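You operate a simulated robot arm through the tools that you are given. There is no shell and no other tool.

You are at the controls of a simulated two-armed robot. One attempt, no reset.

Task
Label the clamped carton with its own lot.
Fine: label square, rubbed flat with the flattening block; block back, clamp off, carton in the out tray. Set down upright: green flattening block, carton with a lot number. What is to be rubbed or washed off counts as gone when no trace of it is left.

The check looks at the end state, three seconds after you hand in, the way a careful person would. Anything else that was tipped, shoved, dropped, spilled or broken makes it a failure.

Robot
Two 7-joint arms with two-finger parallel grippers on one trunk that stands fixed in place. Base frame: the origin is at the foot of the trunk, x ahead of it, y to its left, z up. Readings come in m, degrees, newtons and seconds.
The left shoulder is at [0.08, 0.131, 0.947], the right one opposite. With the tool pointing down near the work surface each hand reaches from about 0.4 to 0.86 m from the base axis, measured 20 degrees to its own side. Payload 1.57 kg a hand.
Tool frame (each hand has its own): the origin (TCP) lies between the finger pads and is the grasp point; the fingertips stand 0.03 m ahead of it; z points along the fingers, y is the line along which they close. The gripper opens to 0.11 m. The fingers are 0.024 m wide and 0.012 m thick; the gripper's body (0.048 by 0.112 m) begins 0.078 m behind the TCP.
Orientation is told as [roll, pitch, yaw] about the base's x, y, z axes, in that order, counted from this pose: with the fingers straight down and closing along the base's y, the tool's x points along the base's -x, its y along +y and its z along -z.

Tools
- The arms move only by the tool nudge_tool. It takes "left_commands", "right_commands" or both (then of equal length, played together; a hand with none holds still); each is a list of rows, each a list of 7 numbers: the opening, from 0 (shut) to 1 (fully open), then the shift along the base's x, y, z in units of 50 mm (1.0 is 50 mm), then the turn, a rotation vector about the base's x, y, z in units of 6 degrees (1.0 is 6 degrees). In form: [[gripper, tx, ty, tz, wx, wy, wz], ...]. A call has 1 to 20 rows; each row shifts and turns the commanded pose from where the row before left it. A call with a number of a shift or a turn outside -1 to 1 is refused whole. Each row takes 0.2 s and may step no farther than 0.05 m and 8.6 degrees from the row before; otherwise, or with a gripper value out of range, the whole call is refused. A pose out of reach is approached as far as the arm can. The call stops where the force on the tool passes 40 N (or 10 N more than at its start, if that is more) or the arm is blocked; 0.2 s more then pass. Each finger travels about 0.108 m/s and halts on what it meets, pressing with about 31 N; the grip force reading is that of the motor and also rises with nothing between the fingers. The clock runs only during rows and for 0.2 s after the last one: add rows that do not move to give the fingers time. It gives the time, the measured TCP pose, the force on the tool (base axes), the opening and the grip force at its end, in the units of the frame above (readings bear some noise), with the torque about the TCP (base axes, N m) and any sound that the robot's microphone picked up.
- Cameras (640 x 400 px; columns grow to the right, rows downward): "scene" is now at [-0.047, 0.0228, 1.4387]; the picture's right is [0.32, -0.95, 0.00], its down [-0.47, -0.16, -0.87] and it looks along [0.82, 0.28, -0.50] (base axes); focal length 353 px, centre (320, 200). "left" rides on the left gripper at [0.07, -0.016, -0.141] in its tool frame; the picture's right is [0.23, 0.97, 0.00], its down [-0.86, 0.20, -0.48] and it looks along [-0.47, 0.11, 0.88] (tool axes); focal length 222 px, centre (320, 200). "right" rides on the right gripper at [0.07, 0.016, -0.141] in its tool frame; the picture's right is [-0.23, 0.97, 0.00], its down [-0.86, -0.20, -0.48] and it looks along [-0.47, -0.11, 0.88] (tool axes); focal length 222 px, centre (320, 200). There is no depth. A picture from a camera that has moved, and an enlarged one, comes with that camera's place and axes in the base frame and with its lens. The place of the scene camera against the robot may be out by one fixed shift of up to 0.018 m in any direction.
- camera(camera): a new picture of that camera. The clock stands still meanwhile.
- pan_tilt(pan, tilt): turns the head with the scene camera to pan (to the left, within 109 degrees either way) and tilt (down, from -29 to 69), counted from straight ahead of the robot. It gives what a move gives.
- zoom(camera, box): a new picture of the part [left, top, right, bottom] of that camera's present view, enlarged. The clock stands still meanwhile.
- close_job(): hands the job in; it is judged then, once.

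Nothing tells you positions but the pictures and the camera data. Unless the task says otherwise, let go and move clear before handing in.

The tools are called after "Call:" by a JSON object that holds its "fn" and its "kwargs". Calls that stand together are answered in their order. nudge_tool: Moves the arms, as the interface text tells. Its arguments: {"type":"object","properties":{"left_commands":{"type":"array","items":{"type":"array","items":{"type":"number"}}},"right_commands":{"type":"array","items":{"type":"array","items":{"type":"number"}}}},"required":[]} The other tools are called the same way: pan_tilt (pan, tilt) turns the head that bears the scene camera; camera (camera) takes a picture; zoom (camera, box) takes an enlarged picture of a part of a camera's view; close_job () hands the job in.

At the start:

```text
time_s: 0.0
left_eef_pos: [0.3316, 0.3901, 1.1871]
left_orientation: [0.0, 0.0, 0.0]
left_ft_force: [-0.5, 0.4, -0.8]
left_wrist_torque: [0.01, 0.01, -0.02]
left_grip_width: 0.1099
left_grip_force: 0.0
right_eef_pos: [0.51, 0.0364, 1.1866]
right_orientation: [0.0, 0.0, 0.0]
right_ft_force: [-0.6, 0.2, 0.0]
right_wrist_torque: [0.0, -0.04, -0.02]
right_grip_width: 0.1103
right_grip_force: 0.1
head pan, tilt: [18.9, 29.8]
```

scene: 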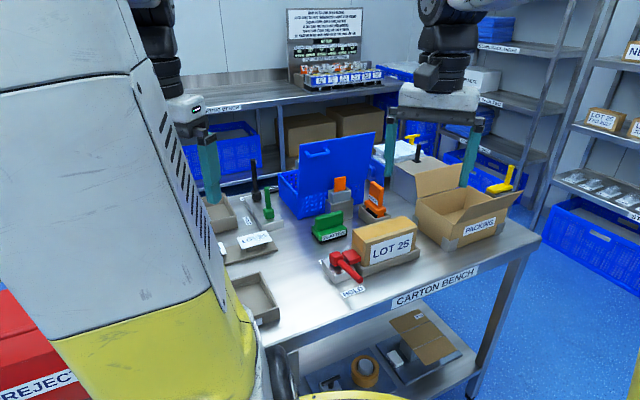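
right: 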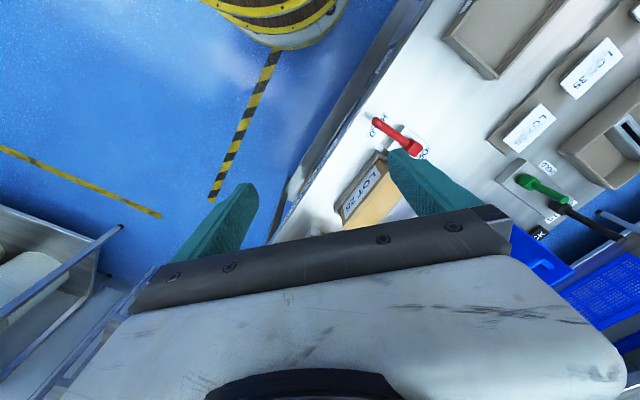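
left: 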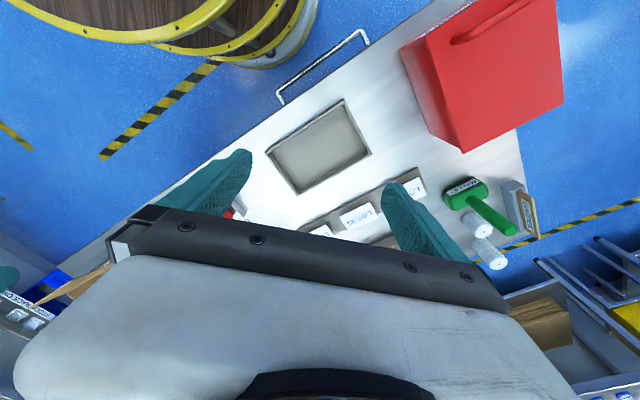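

I see a steel bench with a clamped carton, label tray(s), a red toggle clamp, green blocks, and various holders. First I'll look closer at the scene before moving.

Call:
{"fn": "zoom", "kwargs": {"camera": "scene", "box": [200, 120, 360, 220]}}

Call:
{"fn": "zoom", "kwargs": {"camera": "scene", "box": [300, 200, 460, 300]}}

Call:
{"fn": "zoom", "kwargs": {"camera": "scene", "box": [190, 180, 350, 280]}}

Call:
{"fn": "zoom", "kwargs": {"camera": "scene", "box": [280, 0, 400, 90]}}

Call:
{"fn": "pan_tilt", "kwargs": {"pan": 45, "tilt": 45}}

```text
4.00 times, centred on (280, 170) of scene
camera zoom: at [-0.047, 0.0228, 1.4387], right [0.32, -0.95, 0.0], down [-0.47, -0.16, -0.87], along [0.82, 0.28, -0.5], focal length 1411 px, centre (480, 320)
```

zoom: 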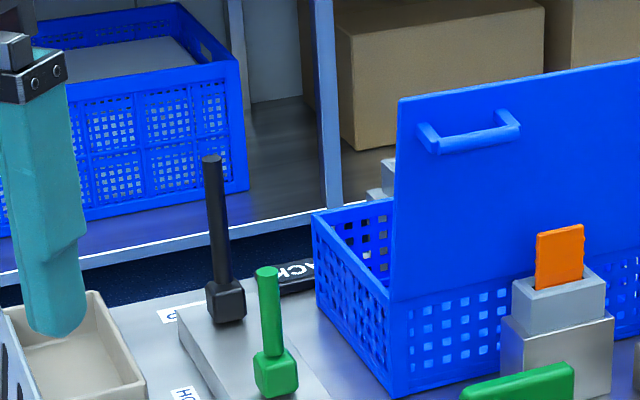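

```text
4.00 times, centred on (380, 250) of scene
camera zoom: at [-0.047, 0.0228, 1.4387], right [0.32, -0.95, 0.0], down [-0.47, -0.16, -0.87], along [0.82, 0.28, -0.5], focal length 1411 px, centre (80, 0)
```

zoom: 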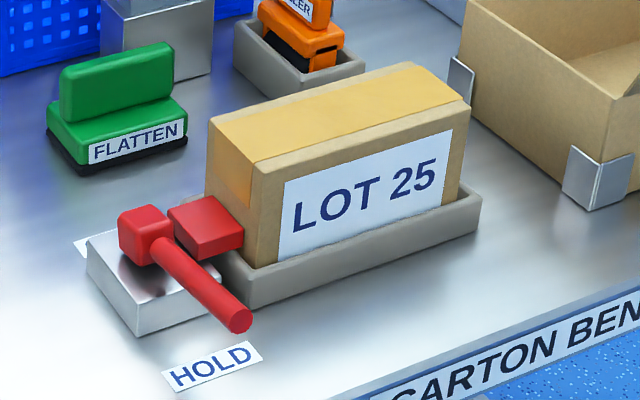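

```text
4.00 times, centred on (270, 230) of scene
camera zoom: at [-0.047, 0.0228, 1.4387], right [0.32, -0.95, 0.0], down [-0.47, -0.16, -0.87], along [0.82, 0.28, -0.5], focal length 1411 px, centre (520, 80)
```

zoom: 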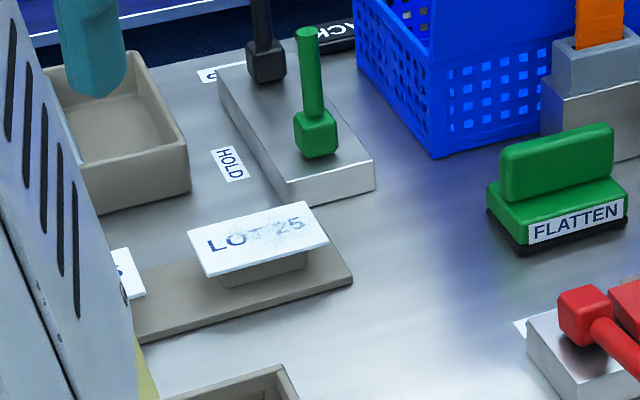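

```text
4.44 times, centred on (340, 45) of scene
camera zoom: at [-0.047, 0.0228, 1.4387], right [0.32, -0.95, 0.0], down [-0.47, -0.16, -0.87], along [0.82, 0.28, -0.5], focal length 1567 px, centre (231, 889)
```

zoom: 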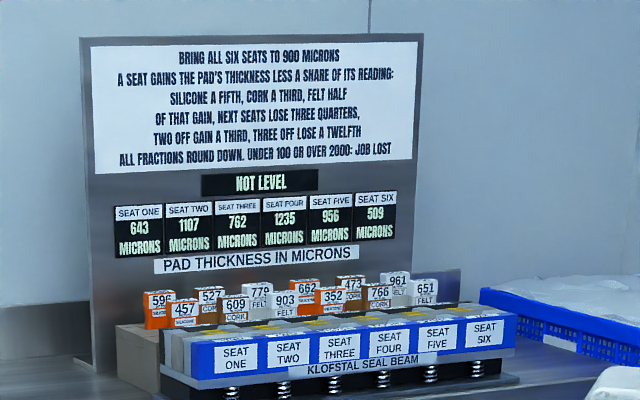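

```text
time_s: 0.9
left_eef_pos: [0.3311, 0.3895, 1.1884]
left_orientation: [0.0, -0.1, -0.1]
left_ft_force: [-0.1, 0.6, -0.1]
left_wrist_torque: [0.0, -0.04, 0.01]
left_grip_width: 0.11
left_grip_force: 0.1
right_eef_pos: [0.5104, 0.0347, 1.1868]
right_orientation: [-0.1, 0.1, 0.1]
right_ft_force: [-0.6, -0.3, 0.1]
right_wrist_torque: [0.02, 0.0, -0.01]
right_grip_width: 0.1102
right_grip_force: 0.0
head pan, tilt: [45.0, 45.0]
```

The clamped carton reads LOT 25 on its side; labels lie on stands to the left. The head is now turned left and down to view them.

Call:
{"fn": "camera", "kwargs": {"camera": "scene"}}

Call:
{"fn": "zoom", "kwargs": {"camera": "right", "box": [320, 0, 640, 200]}}

Call:
{"fn": "zoom", "kwargs": {"camera": "left", "box": [240, 80, 560, 280]}}

```text
taken
```

scene: 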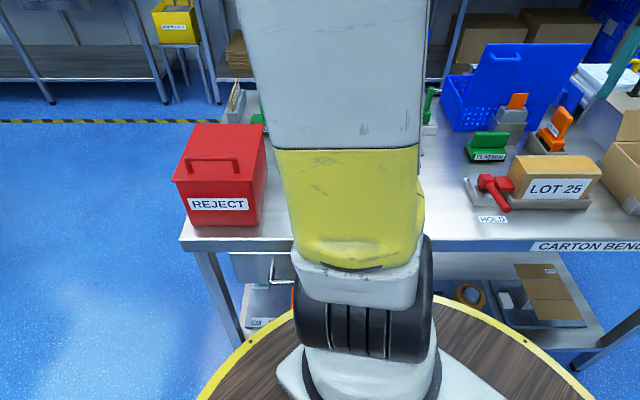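

```text
2.00 times, centred on (480, 100) of right
camera zoom: at [0.4409, 0.0525, 1.3278], right [0.23, 0.97, 0.0], down [0.86, -0.2, 0.48], along [0.47, -0.11, -0.88], focal length 444 px, centre (0, 400)
```

zoom: 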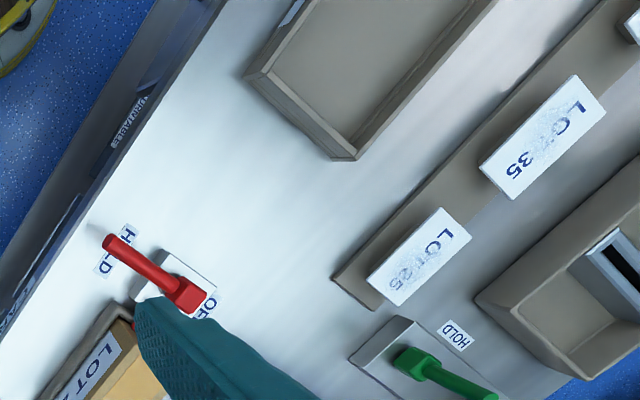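

```text
2.00 times, centred on (400, 180) of left
camera zoom: at [0.2616, 0.3732, 1.3294], right [-0.23, 0.97, 0.0], down [0.86, 0.2, 0.48], along [0.47, 0.11, -0.88], focal length 444 px, centre (160, 240)
```

zoom: 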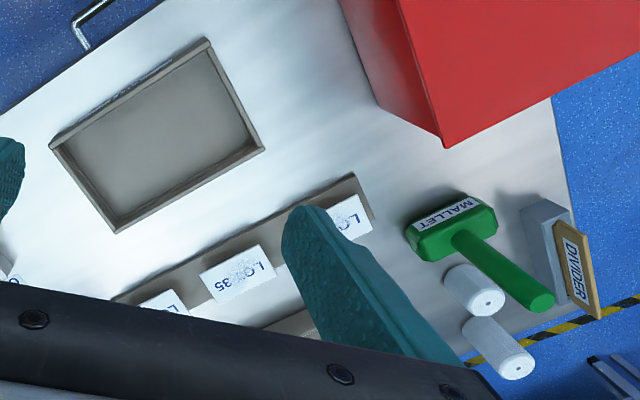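

The labels sit in a row around (0.54–0.63, 0.54–0.45), z≈0.85; the carton is near (0.7, 0.09). I'll move both hands, high up, to survey from above.

Call:
{"fn": "nudge_tool", "kwargs": {"left_commands": [[1, 0.8, 0.2, 0, 0, 0, 0], [1, 0.8, 0.2, 0, 0, 0, 0], [1, 0.8, 0.2, 0, 0, 0, 0], [1, 0.8, 0.2, 0, 0, 0, 0], [1, 0.8, 0.2, 0, 0, 0, 0]], "right_commands": [[1, 0.8, 0, 0, 0, 0, 0], [1, 0.8, 0, 0, 0, 0, 0], [1, 0.8, 0, 0, 0, 0, 0], [1, 0.8, 0, 0, 0, 0, 0], [1, 0.8, 0, 0, 0, 0, 0]]}}

Call:
{"fn": "pan_tilt", "kwargs": {"pan": 30, "tilt": 40}}

Call:
{"fn": "camera", "kwargs": {"camera": "left"}}

Call:
{"fn": "camera", "kwargs": {"camera": "right"}}

Call:
{"fn": "camera", "kwargs": {"camera": "scene"}}

```text
time_s: 2.1
left_eef_pos: [0.532, 0.4382, 1.1869]
left_orientation: [0.0, 0.1, -0.1]
left_ft_force: [0.1, 0.0, 1.1]
left_wrist_torque: [-0.01, -0.11, 0.0]
left_grip_width: 0.1104
left_grip_force: 0.1
right_eef_pos: [0.7099, 0.035, 1.1855]
right_orientation: [-0.1, 0.1, 0.1]
right_ft_force: [-0.5, -0.8, 0.5]
right_wrist_torque: [0.02, -0.08, 0.02]
right_grip_width: 0.11
right_grip_force: 0.2
head pan, tilt: [45.0, 45.0]
```

```text
time_s: 2.9
left_eef_pos: [0.5324, 0.4377, 1.1873]
left_orientation: [0.0, 0.0, 0.0]
left_ft_force: [0.3, 0.1, -0.8]
left_wrist_torque: [-0.02, 0.0, 0.01]
left_grip_width: 0.1101
left_grip_force: 0.0
right_eef_pos: [0.71, 0.0365, 1.1864]
right_orientation: [0.0, 0.0, 0.0]
right_ft_force: [0.2, -0.3, -0.3]
right_wrist_torque: [0.02, 0.02, 0.05]
right_grip_width: 0.1099
right_grip_force: 0.1
head pan, tilt: [30.0, 40.0]
```

```text
taken
camera left: at [0.4625, 0.4211, 1.3289], right [-0.23, 0.97, 0.0], down [0.86, 0.2, 0.48], along [0.47, 0.11, -0.88], focal length 222 px, centre (320, 200)
```

left: 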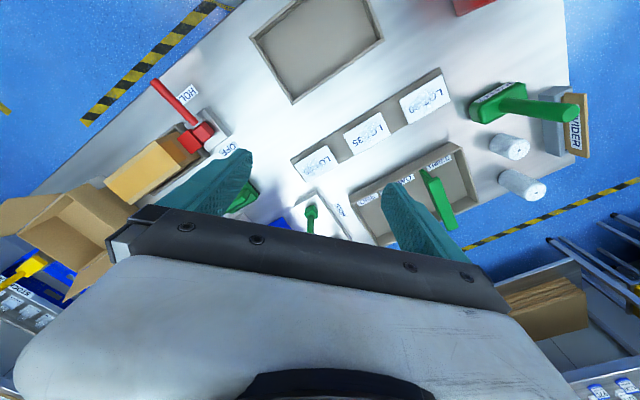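

```text
taken
camera right: at [0.6405, 0.053, 1.3268], right [0.23, 0.97, 0.0], down [0.86, -0.2, 0.48], along [0.47, -0.11, -0.88], focal length 222 px, centre (320, 200)
```

right: 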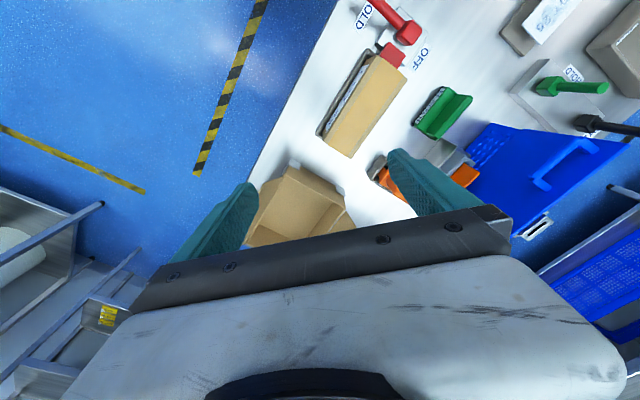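

```text
taken
```

scene: 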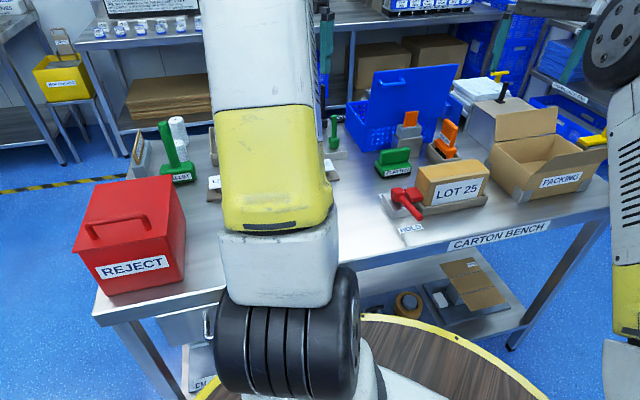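

Call:
{"fn": "zoom", "kwargs": {"camera": "left", "box": [280, 60, 480, 185]}}

Call:
{"fn": "zoom", "kwargs": {"camera": "left", "box": [280, 130, 480, 255]}}

Call:
{"fn": "zoom", "kwargs": {"camera": "right", "box": [300, 0, 460, 100]}}

Call:
{"fn": "zoom", "kwargs": {"camera": "right", "box": [300, 60, 460, 160]}}

Call:
{"fn": "zoom", "kwargs": {"camera": "scene", "box": [330, 130, 510, 243]}}

```text
3.20 times, centred on (380, 122) of left
camera zoom: at [0.4625, 0.4211, 1.3289], right [-0.23, 0.97, 0.0], down [0.86, 0.2, 0.48], along [0.47, 0.11, -0.88], focal length 711 px, centre (128, 448)
```

zoom: 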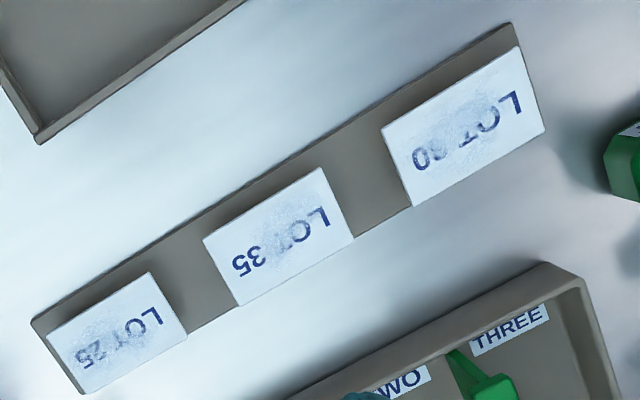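

```text
3.20 times, centred on (380, 192) of left
camera zoom: at [0.4625, 0.4211, 1.3289], right [-0.23, 0.97, 0.0], down [0.86, 0.2, 0.48], along [0.47, 0.11, -0.88], focal length 711 px, centre (128, 224)
```

zoom: 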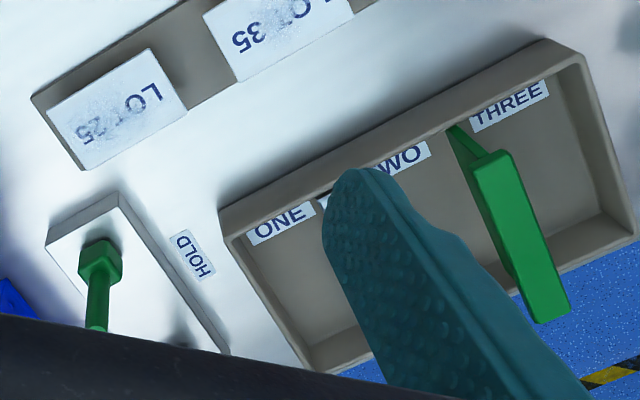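

```text
4.00 times, centred on (380, 50) of right
camera zoom: at [0.6405, 0.053, 1.3268], right [0.23, 0.97, 0.0], down [0.86, -0.2, 0.48], along [0.47, -0.11, -0.88], focal length 888 px, centre (80, 800)
```

zoom: 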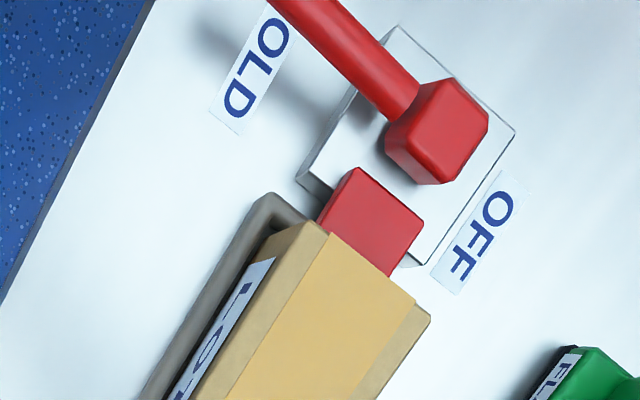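

```text
4.00 times, centred on (380, 110) of right
camera zoom: at [0.6405, 0.053, 1.3268], right [0.23, 0.97, 0.0], down [0.86, -0.2, 0.48], along [0.47, -0.11, -0.88], focal length 888 px, centre (80, 560)
```

zoom: 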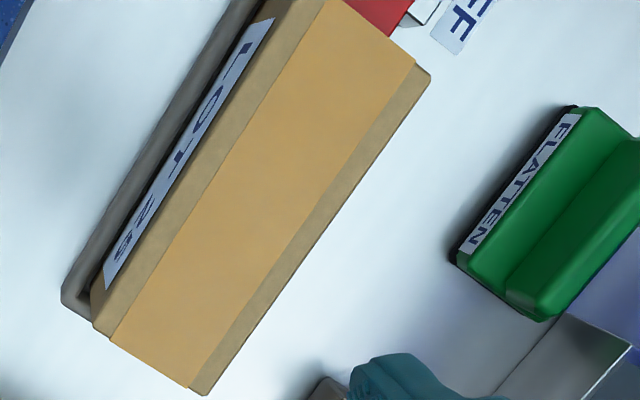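

```text
3.54 times, centred on (420, 186) of scene
camera zoom: at [-0.059, 0.036, 1.4229], right [0.5, -0.87, 0.0], down [-0.56, -0.32, -0.77], along [0.66, 0.38, -0.64], focal length 1248 px, centre (-34, 248)
```

zoom: 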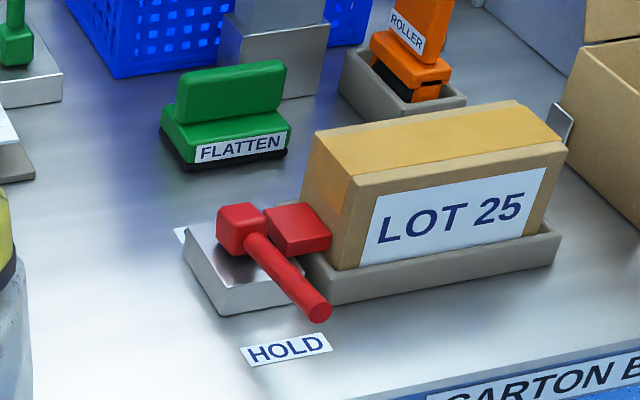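

The labels read LOT 25, LOT 35 and LOT 30; the carton reads LOT 25. I'll swing the left arm out to the far left so the head camera can see the tray and its sign.

Call:
{"fn": "zoom", "kwargs": {"camera": "left", "box": [80, 70, 280, 195]}}

Call:
{"fn": "nudge_tool", "kwargs": {"left_commands": [[1, -0.7, 0.5, 0.25, 0, 0, 0], [1, -0.7, 0.5, 0.25, 0, 0, 0], [1, -0.7, 0.5, 0.25, 0, 0, 0], [1, -0.7, 0.5, 0.25, 0, 0, 0], [1, -0.7, 0.5, 0.25, 0, 0, 0], [1, -0.7, 0.5, 0.25, 0, 0, 0], [1, -0.7, 0.5, 0.25, 0, 0, 0], [1, -0.7, 0.5, 0.25, 0, 0, 0]]}}

Call:
{"fn": "pan_tilt", "kwargs": {"pan": 45, "tilt": 45}}

Call:
{"fn": "camera", "kwargs": {"camera": "scene"}}

Call:
{"fn": "camera", "kwargs": {"camera": "left"}}

```text
3.20 times, centred on (180, 132) of left
camera zoom: at [0.4625, 0.4211, 1.3289], right [-0.23, 0.97, 0.0], down [0.86, 0.2, 0.48], along [0.47, 0.11, -0.88], focal length 711 px, centre (768, 416)
```

zoom: 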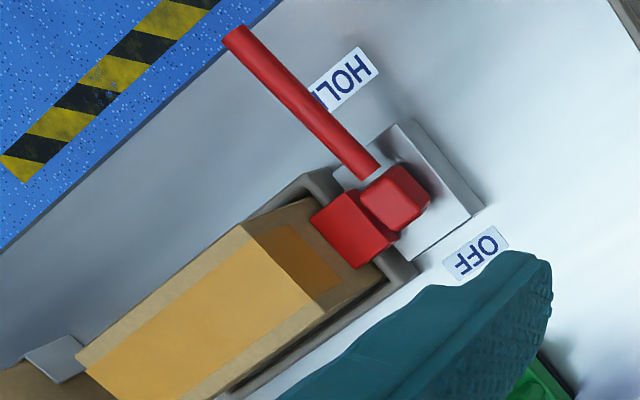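

```text
time_s: 4.7
left_eef_pos: [0.2491, 0.6389, 1.2877]
left_orientation: [0.0, 0.0, -0.1]
left_ft_force: [-0.2, -0.4, -0.5]
left_wrist_torque: [0.0, 0.03, 0.04]
left_grip_width: 0.1102
left_grip_force: 0.1
right_eef_pos: [0.7098, 0.036, 1.1859]
right_orientation: [0.0, -0.1, 0.0]
right_ft_force: [0.6, -1.3, -0.5]
right_wrist_torque: [0.03, 0.03, 0.0]
right_grip_width: 0.1098
right_grip_force: 0.0
head pan, tilt: [30.0, 40.0]
```

```text
time_s: 5.4
left_eef_pos: [0.2481, 0.6406, 1.2889]
left_orientation: [-0.1, 0.1, 0.0]
left_ft_force: [0.1, -0.1, -0.3]
left_wrist_torque: [0.0, -0.02, 0.02]
left_grip_width: 0.1095
left_grip_force: 0.2
right_eef_pos: [0.7109, 0.0354, 1.1861]
right_orientation: [0.0, 0.1, 0.0]
right_ft_force: [-0.2, -0.3, 0.3]
right_wrist_torque: [-0.03, 0.02, -0.02]
right_grip_width: 0.1101
right_grip_force: 0.1
head pan, tilt: [45.0, 45.0]
```

```text
taken
```

scene: 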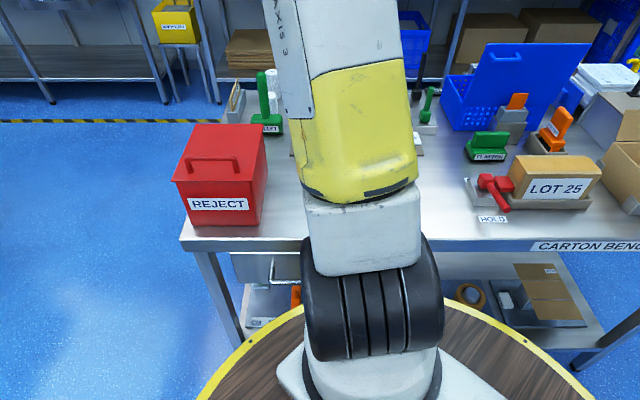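

```text
taken
camera left: at [0.1795, 0.6238, 1.4303], right [-0.23, 0.97, 0.0], down [0.86, 0.2, 0.48], along [0.47, 0.11, -0.88], focal length 222 px, centre (320, 200)
```

left: 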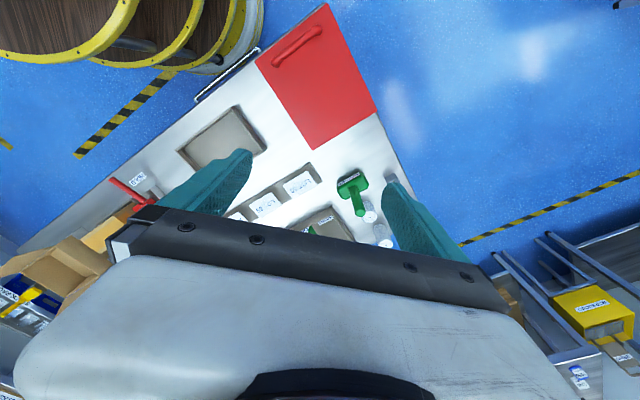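

The left upper arm still blocks the view. I'll pull the right hand back to its own side and swing the left hand across to the middle.

Call:
{"fn": "nudge_tool", "kwargs": {"right_commands": [[1, -0.4, -0.9, 0, 0, 0, 0], [1, -0.4, -0.9, 0, 0, 0, 0], [1, -0.4, -0.9, 0, 0, 0, 0], [1, -0.4, -0.9, 0, 0, 0, 0], [1, -0.4, -0.9, 0, 0, 0, 0], [1, -0.4, -0.9, 0, 0, 0, 0], [1, -0.4, -0.9, 0, 0, 0, 0], [1, -0.4, -0.9, 0, 0, 0, 0]]}}

Call:
{"fn": "nudge_tool", "kwargs": {"left_commands": [[1, 0.5, -0.85, 0, 0, 0, 0], [1, 0.5, -0.85, 0, 0, 0, 0], [1, 0.5, -0.85, 0, 0, 0, 0], [1, 0.5, -0.85, 0, 0, 0, 0], [1, 0.5, -0.85, 0, 0, 0, 0], [1, 0.5, -0.85, 0, 0, 0, 0], [1, 0.5, -0.85, 0, 0, 0, 0], [1, 0.5, -0.85, 0, 0, 0, 0], [1, 0.5, -0.85, 0, 0, 0, 0], [1, 0.5, -0.85, 0, 0, 0, 0], [1, 0.5, -0.85, 0, 0, 0, 0], [1, 0.5, -0.85, 0, 0, 0, 0], [1, 0.5, -0.85, 0, 0, 0, 0], [1, 0.5, -0.85, 0, 0, 0, 0]]}}

Call:
{"fn": "camera", "kwargs": {"camera": "scene"}}

Call:
{"fn": "camera", "kwargs": {"camera": "left"}}

```text
time_s: 7.2
left_eef_pos: [0.2477, 0.6406, 1.2897]
left_orientation: [0.0, 0.0, 0.0]
left_ft_force: [0.2, 0.2, 0.1]
left_wrist_torque: [-0.05, 0.01, -0.02]
left_grip_width: 0.1101
left_grip_force: 0.0
right_eef_pos: [0.5507, -0.3228, 1.1899]
right_orientation: [0.0, 0.0, 0.1]
right_ft_force: [-0.5, 0.1, 0.0]
right_wrist_torque: [-0.02, 0.0, 0.0]
right_grip_width: 0.1101
right_grip_force: 0.0
head pan, tilt: [45.0, 45.0]
```

```text
time_s: 10.2
left_eef_pos: [0.6021, 0.0482, 1.2839]
left_orientation: [0.0, 0.1, 0.0]
left_ft_force: [-0.4, 0.5, -0.3]
left_wrist_torque: [-0.06, -0.04, 0.02]
left_grip_width: 0.1099
left_grip_force: 0.2
right_eef_pos: [0.5512, -0.3233, 1.1898]
right_orientation: [0.0, 0.1, 0.0]
right_ft_force: [0.9, -0.4, -0.4]
right_wrist_torque: [-0.04, -0.03, 0.03]
right_grip_width: 0.1099
right_grip_force: 0.1
head pan, tilt: [45.0, 45.0]
```

```text
taken
```

scene: 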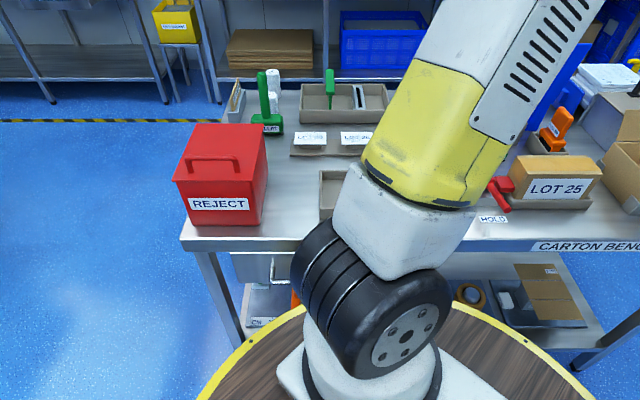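

```text
taken
camera left: at [0.5331, 0.031, 1.4263], right [-0.23, 0.97, 0.0], down [0.85, 0.2, 0.48], along [0.47, 0.11, -0.88], focal length 222 px, centre (320, 200)
```

left: 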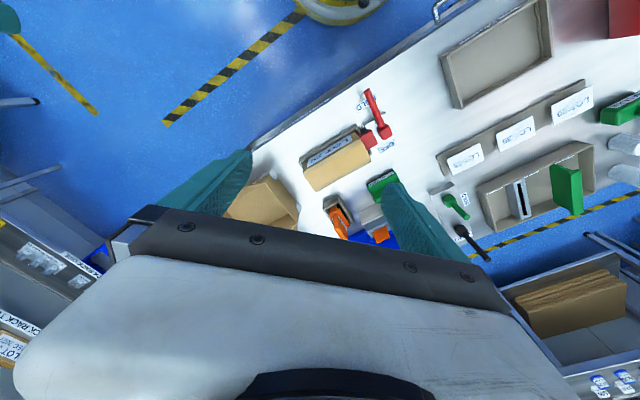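

Call:
{"fn": "zoom", "kwargs": {"camera": "scene", "box": [280, 120, 400, 240]}}

Call:
{"fn": "zoom", "kwargs": {"camera": "left", "box": [400, 0, 640, 150]}}

Call:
{"fn": "zoom", "kwargs": {"camera": "left", "box": [270, 70, 430, 170]}}

Call:
{"fn": "camera", "kwargs": {"camera": "right"}}

```text
3.33 times, centred on (340, 180) of scene
camera zoom: at [-0.0755, 0.0513, 1.4157], right [0.71, -0.71, 0.0], down [-0.5, -0.5, -0.71], along [0.5, 0.5, -0.71], focal length 1176 px, centre (253, 267)
```

zoom: 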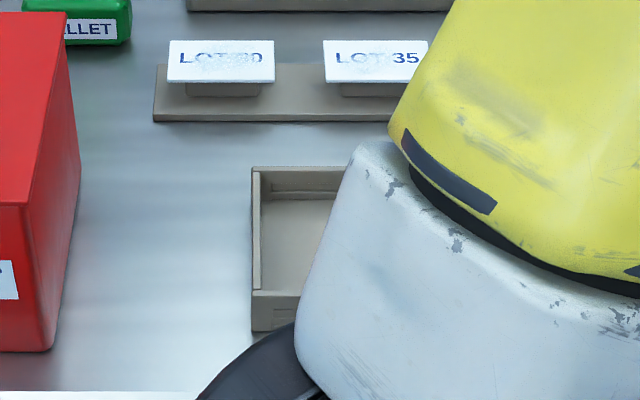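

```text
2.67 times, centred on (520, 75) of left
camera zoom: at [0.5331, 0.031, 1.4263], right [-0.23, 0.97, 0.0], down [0.85, 0.2, 0.48], along [0.47, 0.11, -0.88], focal length 592 px, centre (-213, 533)
```

zoom: 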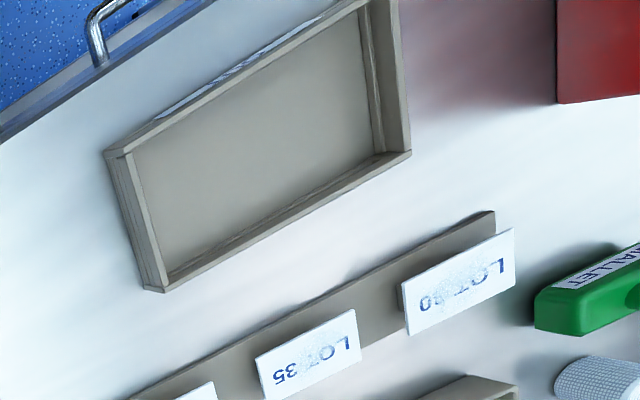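

```text
4.00 times, centred on (350, 120) of left
camera zoom: at [0.5331, 0.031, 1.4263], right [-0.23, 0.97, 0.0], down [0.85, 0.2, 0.48], along [0.47, 0.11, -0.88], focal length 888 px, centre (200, 520)
```

zoom: 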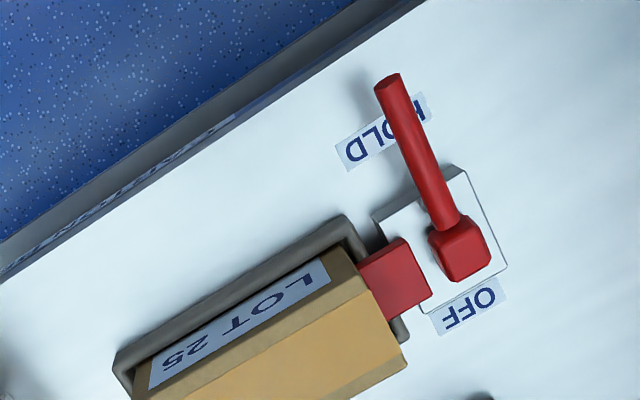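

```text
taken
camera right: at [0.4815, -0.3054, 1.3308], right [0.23, 0.97, 0.0], down [0.86, -0.2, 0.48], along [0.47, -0.11, -0.88], focal length 222 px, centre (320, 200)
```

right: 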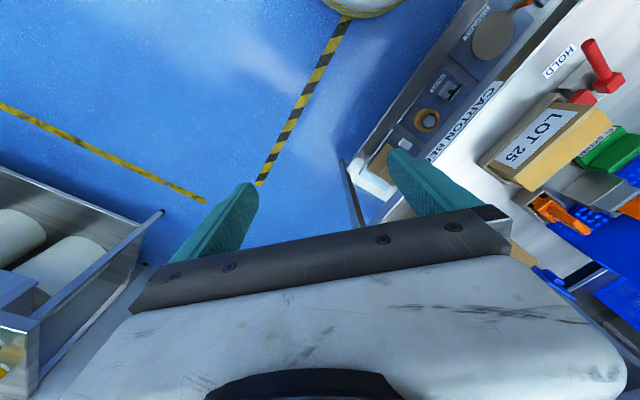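

The tray in front of the labels carries a sign on its front wall. I'll swing the left hand further forward-right to clear the head camera's view of it.

Call:
{"fn": "nudge_tool", "kwargs": {"left_commands": [[1, 0.5, -0.7, 0.3, 0, 0, 0], [1, 0.5, -0.7, 0.3, 0, 0, 0], [1, 0.5, -0.7, 0.3, 0, 0, 0], [1, 0.5, -0.7, 0.3, 0, 0, 0]]}}

Call:
{"fn": "camera", "kwargs": {"camera": "scene"}}

Call:
{"fn": "zoom", "kwargs": {"camera": "scene", "box": [290, 140, 410, 240]}}

```text
time_s: 11.2
left_eef_pos: [0.633, -0.0252, 1.311]
left_orientation: [0.0, -0.1, 0.0]
left_ft_force: [-0.5, 0.3, 0.2]
left_wrist_torque: [0.0, -0.02, -0.03]
left_grip_width: 0.1102
left_grip_force: 0.1
left hand out of reach, approached as far as the arm can: row 2, 3, 4
right_eef_pos: [0.5517, -0.3236, 1.1894]
right_orientation: [0.0, 0.0, 0.0]
right_ft_force: [0.3, -0.4, 0.2]
right_wrist_torque: [-0.04, 0.03, -0.02]
right_grip_width: 0.1099
right_grip_force: 0.0
head pan, tilt: [45.0, 45.0]
```

```text
taken
```

scene: 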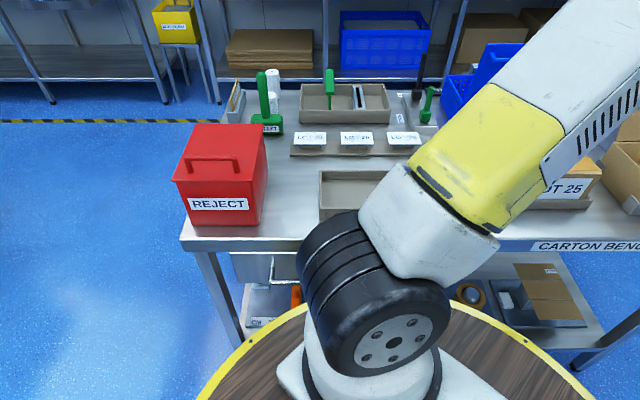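

```text
4.00 times, centred on (350, 190) of scene
camera zoom: at [-0.0751, 0.0509, 1.4157], right [0.71, -0.71, 0.0], down [-0.5, -0.5, -0.71], along [0.5, 0.5, -0.71], focal length 1411 px, centre (200, 240)
```

zoom: 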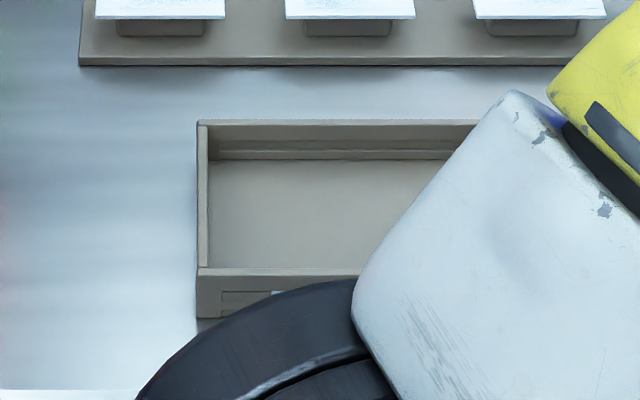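

The bench is turned about 45° to the right; its long axis runs along (0.71, -0.71). The label LOT 25 is near (0.63, 0.452) and I'll bring the left hand above it, turned −45° so the fingers close across its short side.

Call:
{"fn": "nudge_tool", "kwargs": {"left_commands": [[1, -0.1, 0.78, -0.3, 0, 0, -0.625], [1, -0.1, 0.78, -0.3, 0, 0, -0.625], [1, -0.1, 0.78, -0.3, 0, 0, -0.625], [1, -0.1, 0.78, -0.3, 0, 0, -0.625], [1, -0.1, 0.78, -0.3, 0, 0, -0.625], [1, -0.1, 0.78, -0.3, 0, 0, -0.625], [1, -0.1, 0.78, -0.3, 0, 0, -0.625], [1, -0.1, 0.78, -0.3, 0, 0, -0.625], [1, -0.1, 0.78, -0.3, 0, 0, -0.625], [1, -0.1, 0.78, -0.3, 0, 0, -0.625], [1, -0.1, 0.78, -0.3, 0, 0, -0.625], [1, -0.1, 0.78, -0.3, 0, 0, -0.625]]}}

Call:
{"fn": "camera", "kwargs": {"camera": "left"}}

Call:
{"fn": "camera", "kwargs": {"camera": "scene"}}

```text
time_s: 13.8
left_eef_pos: [0.5796, 0.4391, 1.1316]
left_orientation: [0.0, 0.1, -45.0]
left_ft_force: [-0.1, 0.2, 0.1]
left_wrist_torque: [0.02, 0.01, 0.0]
left_grip_width: 0.1101
left_grip_force: 0.0
right_eef_pos: [0.5519, -0.3233, 1.1907]
right_orientation: [0.0, 0.0, 0.0]
right_ft_force: [-0.6, -1.6, -0.9]
right_wrist_torque: [0.01, 0.03, -0.01]
right_grip_width: 0.11
right_grip_force: 0.2
head pan, tilt: [45.0, 45.0]
```

```text
taken
camera left: at [0.5189, 0.4777, 1.2736], right [0.53, 0.85, 0.0], down [0.74, -0.47, 0.48], along [0.41, -0.25, -0.88], focal length 222 px, centre (320, 200)
```

left: 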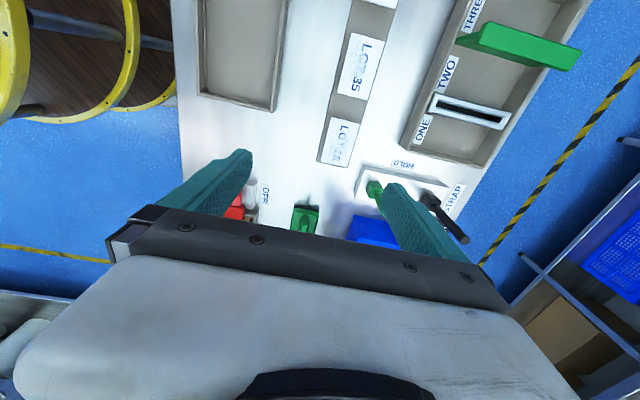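

```text
taken
```

scene: 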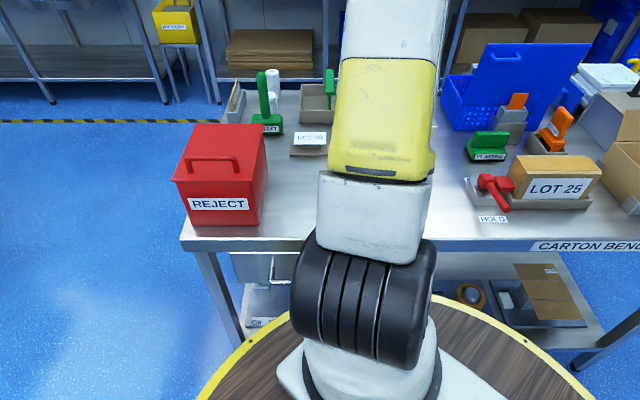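

The wrist camera now has an unobstructed straight view of the labels. I'll zoom for measuring.

Call:
{"fn": "zoom", "kwargs": {"camera": "left", "box": [290, 20, 418, 100]}}

Call:
{"fn": "zoom", "kwargs": {"camera": "left", "box": [290, 100, 418, 180]}}

Call:
{"fn": "zoom", "kwargs": {"camera": "left", "box": [240, 160, 400, 260]}}

Call:
{"fn": "zoom", "kwargs": {"camera": "left", "box": [180, 0, 308, 115]}}

```text
5.00 times, centred on (354, 60) of left
camera zoom: at [0.5189, 0.4777, 1.2736], right [0.53, 0.85, 0.0], down [0.74, -0.47, 0.48], along [0.41, -0.25, -0.88], focal length 1111 px, centre (150, 900)
```

zoom: 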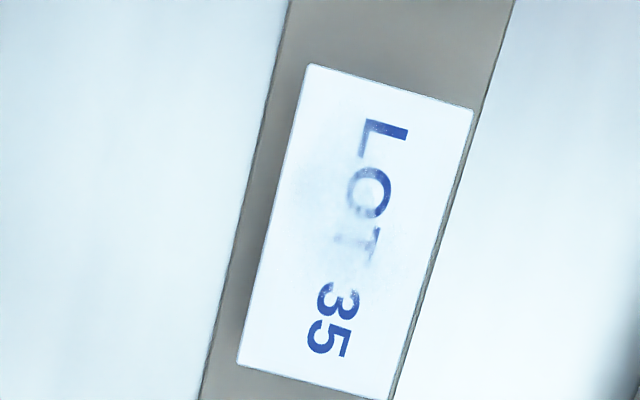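

```text
5.00 times, centred on (354, 140) of left
camera zoom: at [0.5189, 0.4777, 1.2736], right [0.53, 0.85, 0.0], down [0.74, -0.47, 0.48], along [0.41, -0.25, -0.88], focal length 1111 px, centre (150, 500)
```

zoom: 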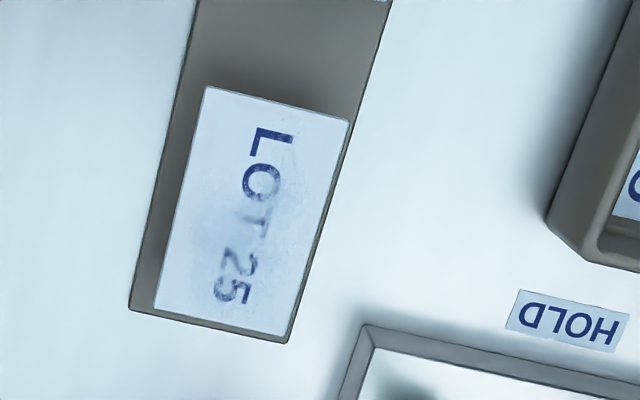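

```text
4.00 times, centred on (320, 210) of left
camera zoom: at [0.5189, 0.4777, 1.2736], right [0.53, 0.85, 0.0], down [0.74, -0.47, 0.48], along [0.41, -0.25, -0.88], focal length 888 px, centre (320, 160)
```

zoom: 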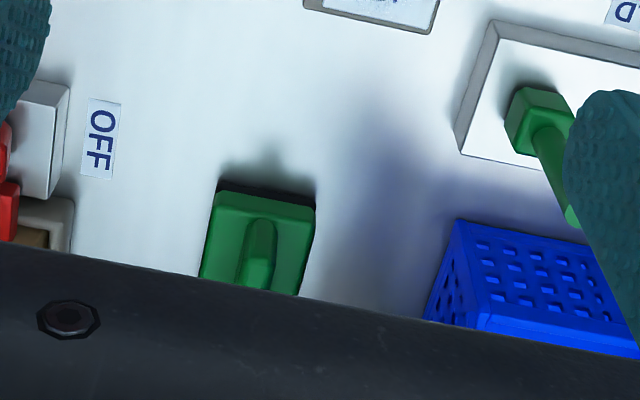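

```text
3.48 times, centred on (244, 58) of left
camera zoom: at [0.5189, 0.4777, 1.2736], right [0.53, 0.85, 0.0], down [0.74, -0.47, 0.48], along [0.41, -0.25, -0.88], focal length 773 px, centre (584, 696)
```

zoom: 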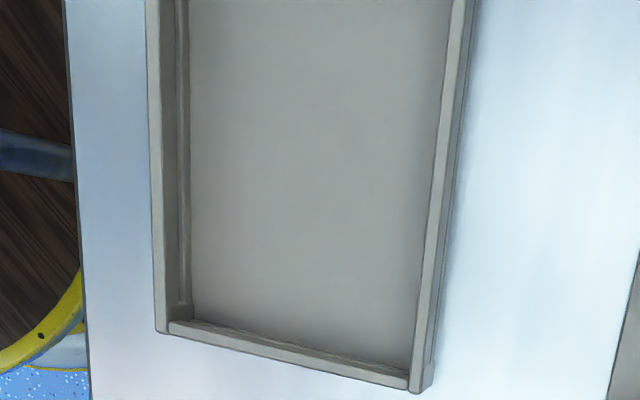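

LOT 25 label is centred at about (0.630, 0.452), top z≈0.853, 85 × 53 mm. I'll lower the open left hand above it to check alignment at close range.

Call:
{"fn": "nudge_tool", "kwargs": {"left_commands": [[0.8, 0.2016, 0.0516, -0.726, 0, 0, 0.0], [0.8, 0.2016, 0.0516, -0.726, 0, 0, 0], [0.8, 0.2016, 0.0516, -0.726, 0, 0, 0], [0.8, 0.2016, 0.0516, -0.726, 0, 0, 0], [0.8, 0.2016, 0.0516, -0.726, 0, 0, 0], [0.8, 0, 0, 0, 0, 0, 0]]}}

Call:
{"fn": "camera", "kwargs": {"camera": "left"}}

Call:
{"fn": "zoom", "kwargs": {"camera": "left", "box": [220, 60, 444, 200]}}

```text
time_s: 15.2
left_eef_pos: [0.6271, 0.4543, 0.9468]
left_orientation: [0.1, -0.1, -45.0]
left_ft_force: [-0.2, 0.7, -0.1]
left_wrist_torque: [0.0, 0.03, 0.02]
left_grip_width: 0.088
left_grip_force: 0.1
right_eef_pos: [0.5521, -0.3221, 1.19]
right_orientation: [0.1, 0.0, 0.0]
right_ft_force: [-0.5, 0.9, -0.3]
right_wrist_torque: [-0.01, -0.03, -0.03]
right_grip_width: 0.1101
right_grip_force: 0.0
head pan, tilt: [45.0, 45.0]
```

```text
taken
camera left: at [0.5664, 0.4922, 1.0879], right [0.53, 0.85, 0.0], down [0.75, -0.46, 0.48], along [0.41, -0.25, -0.88], focal length 222 px, centre (320, 200)
```

left: 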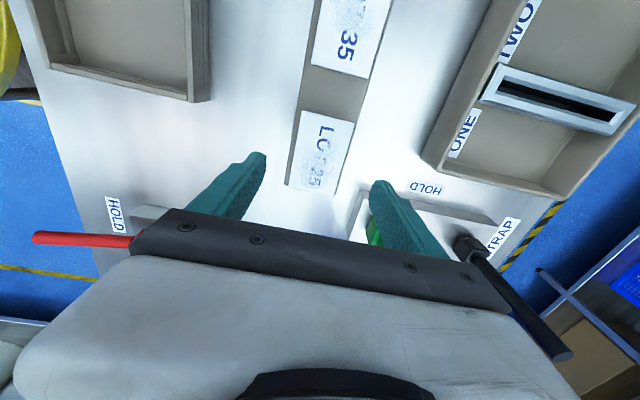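

```text
2.86 times, centred on (332, 130) of left
camera zoom: at [0.5664, 0.4922, 1.0879], right [0.53, 0.85, 0.0], down [0.75, -0.46, 0.48], along [0.41, -0.25, -0.88], focal length 635 px, centre (286, 400)
```

zoom: 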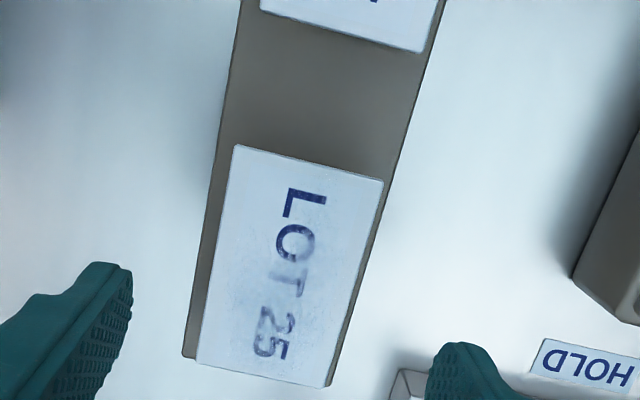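

The label is centred between the fingers to within 4 mm. I'll lower to just under the label's underside level and check before closing.

Call:
{"fn": "nudge_tool", "kwargs": {"left_commands": [[0.8, 0.04, -0.04, -0.48, 0, 0, 0], [0.8, 0, 0, -0.48, 0, 0, 0], [0.8, 0, 0, -0.3, 0, 0, 0], [0.8, 0, 0, -0.1, 0, 0, 0], [0.8, 0, 0, 0, 0, 0, 0]]}}

Call:
{"fn": "camera", "kwargs": {"camera": "left"}}

Call:
{"fn": "zoom", "kwargs": {"camera": "left", "box": [220, 80, 428, 210]}}

```text
time_s: 16.4
left_eef_pos: [0.6272, 0.454, 0.8807]
left_orientation: [0.0, 0.0, -44.8]
left_ft_force: [0.2, -0.1, -0.3]
left_wrist_torque: [-0.01, 0.0, -0.01]
left_grip_width: 0.0879
left_grip_force: 0.0
right_eef_pos: [0.5506, -0.322, 1.1897]
right_orientation: [0.0, 0.0, 0.0]
right_ft_force: [0.3, -0.1, -0.7]
right_wrist_torque: [-0.01, 0.0, -0.01]
right_grip_width: 0.1102
right_grip_force: 0.1
head pan, tilt: [45.0, 45.0]
```

```text
taken
camera left: at [0.5673, 0.491, 1.0224], right [0.53, 0.85, 0.0], down [0.75, -0.46, 0.48], along [0.41, -0.25, -0.88], focal length 222 px, centre (320, 200)
```

left: 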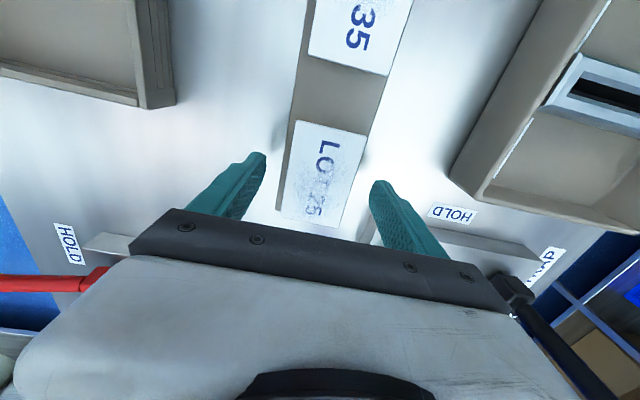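

```text
3.08 times, centred on (324, 145) of left
camera zoom: at [0.5673, 0.491, 1.0224], right [0.53, 0.85, 0.0], down [0.75, -0.46, 0.48], along [0.41, -0.25, -0.88], focal length 684 px, centre (308, 369)
```

zoom: 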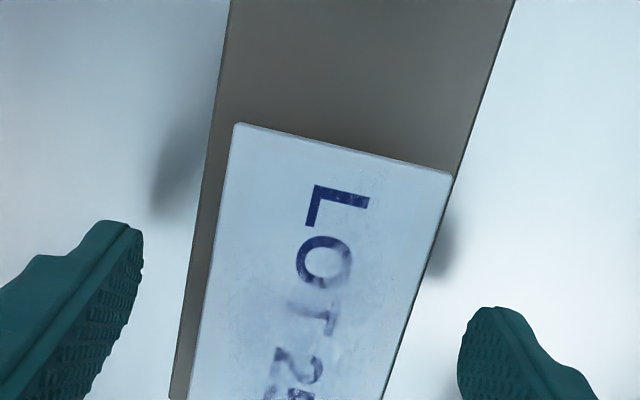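

Fingertips are level with the label's top now. I'll go 7 mm lower and close.

Call:
{"fn": "nudge_tool", "kwargs": {"left_commands": [[0.8, 0.02, -0.02, -0.14, 0, 0, 0], [0.6, 0, 0, 0, 0, 0, 0], [0.45, 0, 0, 0, 0, 0, 0], [0.3, 0, 0, 0, 0, 0, 0], [0.3, 0, 0, 0, 0, 0, 0]]}}

Call:
{"fn": "camera", "kwargs": {"camera": "left"}}

Call:
{"fn": "zoom", "kwargs": {"camera": "left", "box": [220, 100, 428, 230]}}

```text
time_s: 17.6
left_eef_pos: [0.629, 0.4515, 0.8748]
left_orientation: [0.0, 0.1, -45.0]
left_ft_force: [0.5, 0.3, -0.2]
left_wrist_torque: [0.02, -0.01, 0.02]
left_grip_width: 0.0523
left_grip_force: 30.4
right_eef_pos: [0.5509, -0.3219, 1.1889]
right_orientation: [0.0, 0.0, 0.0]
right_ft_force: [-0.1, 0.4, 0.4]
right_wrist_torque: [0.0, -0.04, 0.04]
right_grip_width: 0.1102
right_grip_force: 0.0
head pan, tilt: [45.0, 45.0]
```

```text
taken
camera left: at [0.5683, 0.4891, 1.0168], right [0.53, 0.85, 0.0], down [0.75, -0.46, 0.48], along [0.41, -0.25, -0.88], focal length 222 px, centre (320, 200)
```

left: 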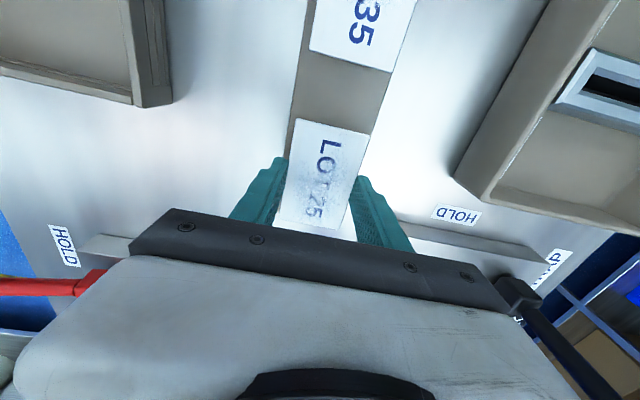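

```text
3.08 times, centred on (324, 165) of left
camera zoom: at [0.5683, 0.4891, 1.0168], right [0.53, 0.85, 0.0], down [0.75, -0.46, 0.48], along [0.41, -0.25, -0.88], focal length 684 px, centre (308, 308)
```

zoom: 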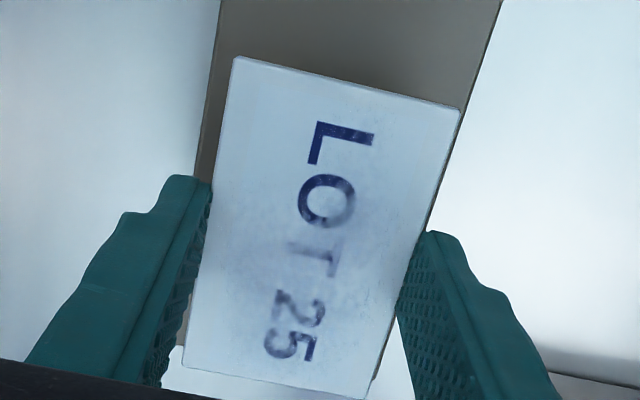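

The label is gripped at 52 mm with 30 N. I'll lift it gently and check that it comes along.

Call:
{"fn": "nudge_tool", "kwargs": {"left_commands": [[0.3, 0, 0, 0.1, 0, 0, 0], [0.3, 0, 0, 0.2, 0, 0, 0], [0.3, 0, 0, 0.4, 0, 0, 0], [0.3, 0, 0, 0.4, 0, 0, 0], [0.3, 0, 0, 0, 0, 0, 0]]}}

Call:
{"fn": "camera", "kwargs": {"camera": "left"}}

```text
time_s: 18.8
left_eef_pos: [0.6296, 0.4517, 0.9307]
left_orientation: [0.1, 0.0, -45.0]
left_ft_force: [1.1, 0.1, -0.9]
left_wrist_torque: [0.01, -0.02, -0.02]
left_grip_width: 0.0522
left_grip_force: 30.9
right_eef_pos: [0.5515, -0.3221, 1.1899]
right_orientation: [0.0, -0.1, -0.1]
right_ft_force: [0.5, 0.0, 0.5]
right_wrist_torque: [-0.01, 0.03, 0.0]
right_grip_width: 0.1101
right_grip_force: 0.1
head pan, tilt: [45.0, 45.0]
```

```text
taken
camera left: at [0.5684, 0.4892, 1.0728], right [0.53, 0.85, 0.0], down [0.75, -0.46, 0.48], along [0.41, -0.25, -0.88], focal length 222 px, centre (320, 200)
```

left: 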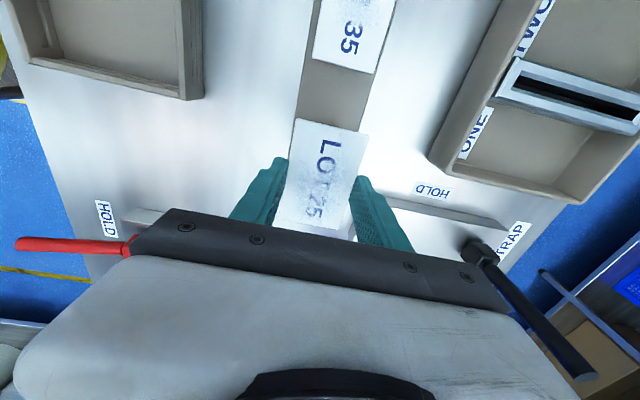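

The label is in the hand and flat. I'll raise it and carry it over to the carton at a safe height.

Call:
{"fn": "nudge_tool", "kwargs": {"left_commands": [[0.3, 0, 0, 0.8, 0, 0, 0], [0.3, 0, 0, 0.9, 0, 0, 0], [0.3, 0, 0, 0.8, 0, 0, 0], [0.3, 0.16, -0.72, 0, 0, 0, 0], [0.3, 0.16, -0.72, 0, 0, 0, 0], [0.3, 0.16, -0.72, 0, 0, 0, 0], [0.3, 0.16, -0.72, 0, 0, 0, 0], [0.3, 0.16, -0.72, 0, 0, 0, 0], [0.3, 0.16, -0.72, 0, 0, 0, 0], [0.3, 0.16, -0.72, 0, 0, 0, 0], [0.3, 0.16, -0.72, 0, 0, 0, 0], [0.3, 0.16, -0.72, 0, 0, 0, 0], [0.3, 0, 0, 0, 0, 0, 0]]}}

Call:
{"fn": "camera", "kwargs": {"camera": "left"}}

Call:
{"fn": "pan_tilt", "kwargs": {"pan": 15, "tilt": 35}}

Call:
{"fn": "camera", "kwargs": {"camera": "scene"}}

```text
time_s: 21.6
left_eef_pos: [0.703, 0.1247, 1.0562]
left_orientation: [0.1, 0.0, -45.0]
left_ft_force: [0.2, -0.4, -0.9]
left_wrist_torque: [-0.01, -0.02, -0.01]
left_grip_width: 0.0523
left_grip_force: 31.0
right_eef_pos: [0.5508, -0.3228, 1.1897]
right_orientation: [0.1, 0.0, 0.1]
right_ft_force: [0.5, -0.6, -0.3]
right_wrist_torque: [0.0, 0.07, 0.0]
right_grip_width: 0.1101
right_grip_force: 0.1
head pan, tilt: [45.0, 45.0]
```

```text
taken
camera left: at [0.6421, 0.1615, 1.1978], right [0.53, 0.85, 0.0], down [0.75, -0.46, 0.48], along [0.41, -0.25, -0.88], focal length 222 px, centre (320, 200)
```

left: 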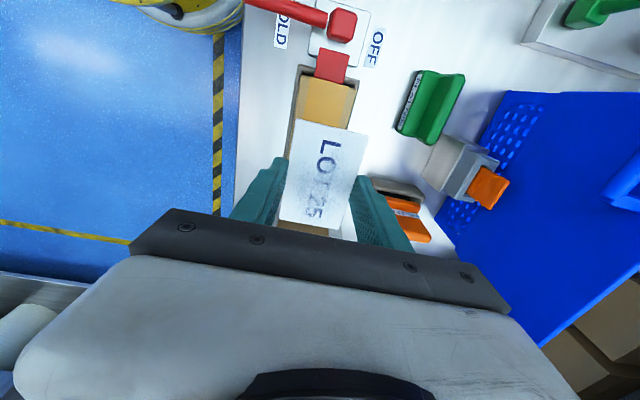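

```text
time_s: 22.6
left_eef_pos: [0.7032, 0.1236, 1.0565]
left_orientation: [0.0, 0.0, -45.1]
left_ft_force: [-0.9, -0.3, -0.7]
left_wrist_torque: [-0.03, 0.01, 0.0]
left_grip_width: 0.0523
left_grip_force: 30.9
right_eef_pos: [0.5514, -0.3245, 1.1891]
right_orientation: [0.0, 0.0, -0.1]
right_ft_force: [0.3, 0.3, -0.5]
right_wrist_torque: [-0.01, 0.02, 0.0]
right_grip_width: 0.1098
right_grip_force: 0.1
head pan, tilt: [15.0, 35.0]
```

```text
taken
```

scene: 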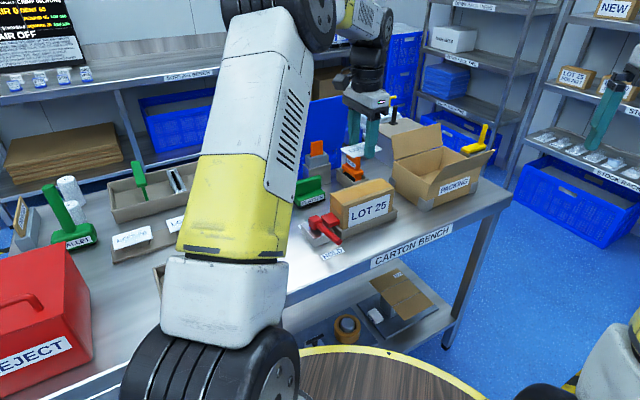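

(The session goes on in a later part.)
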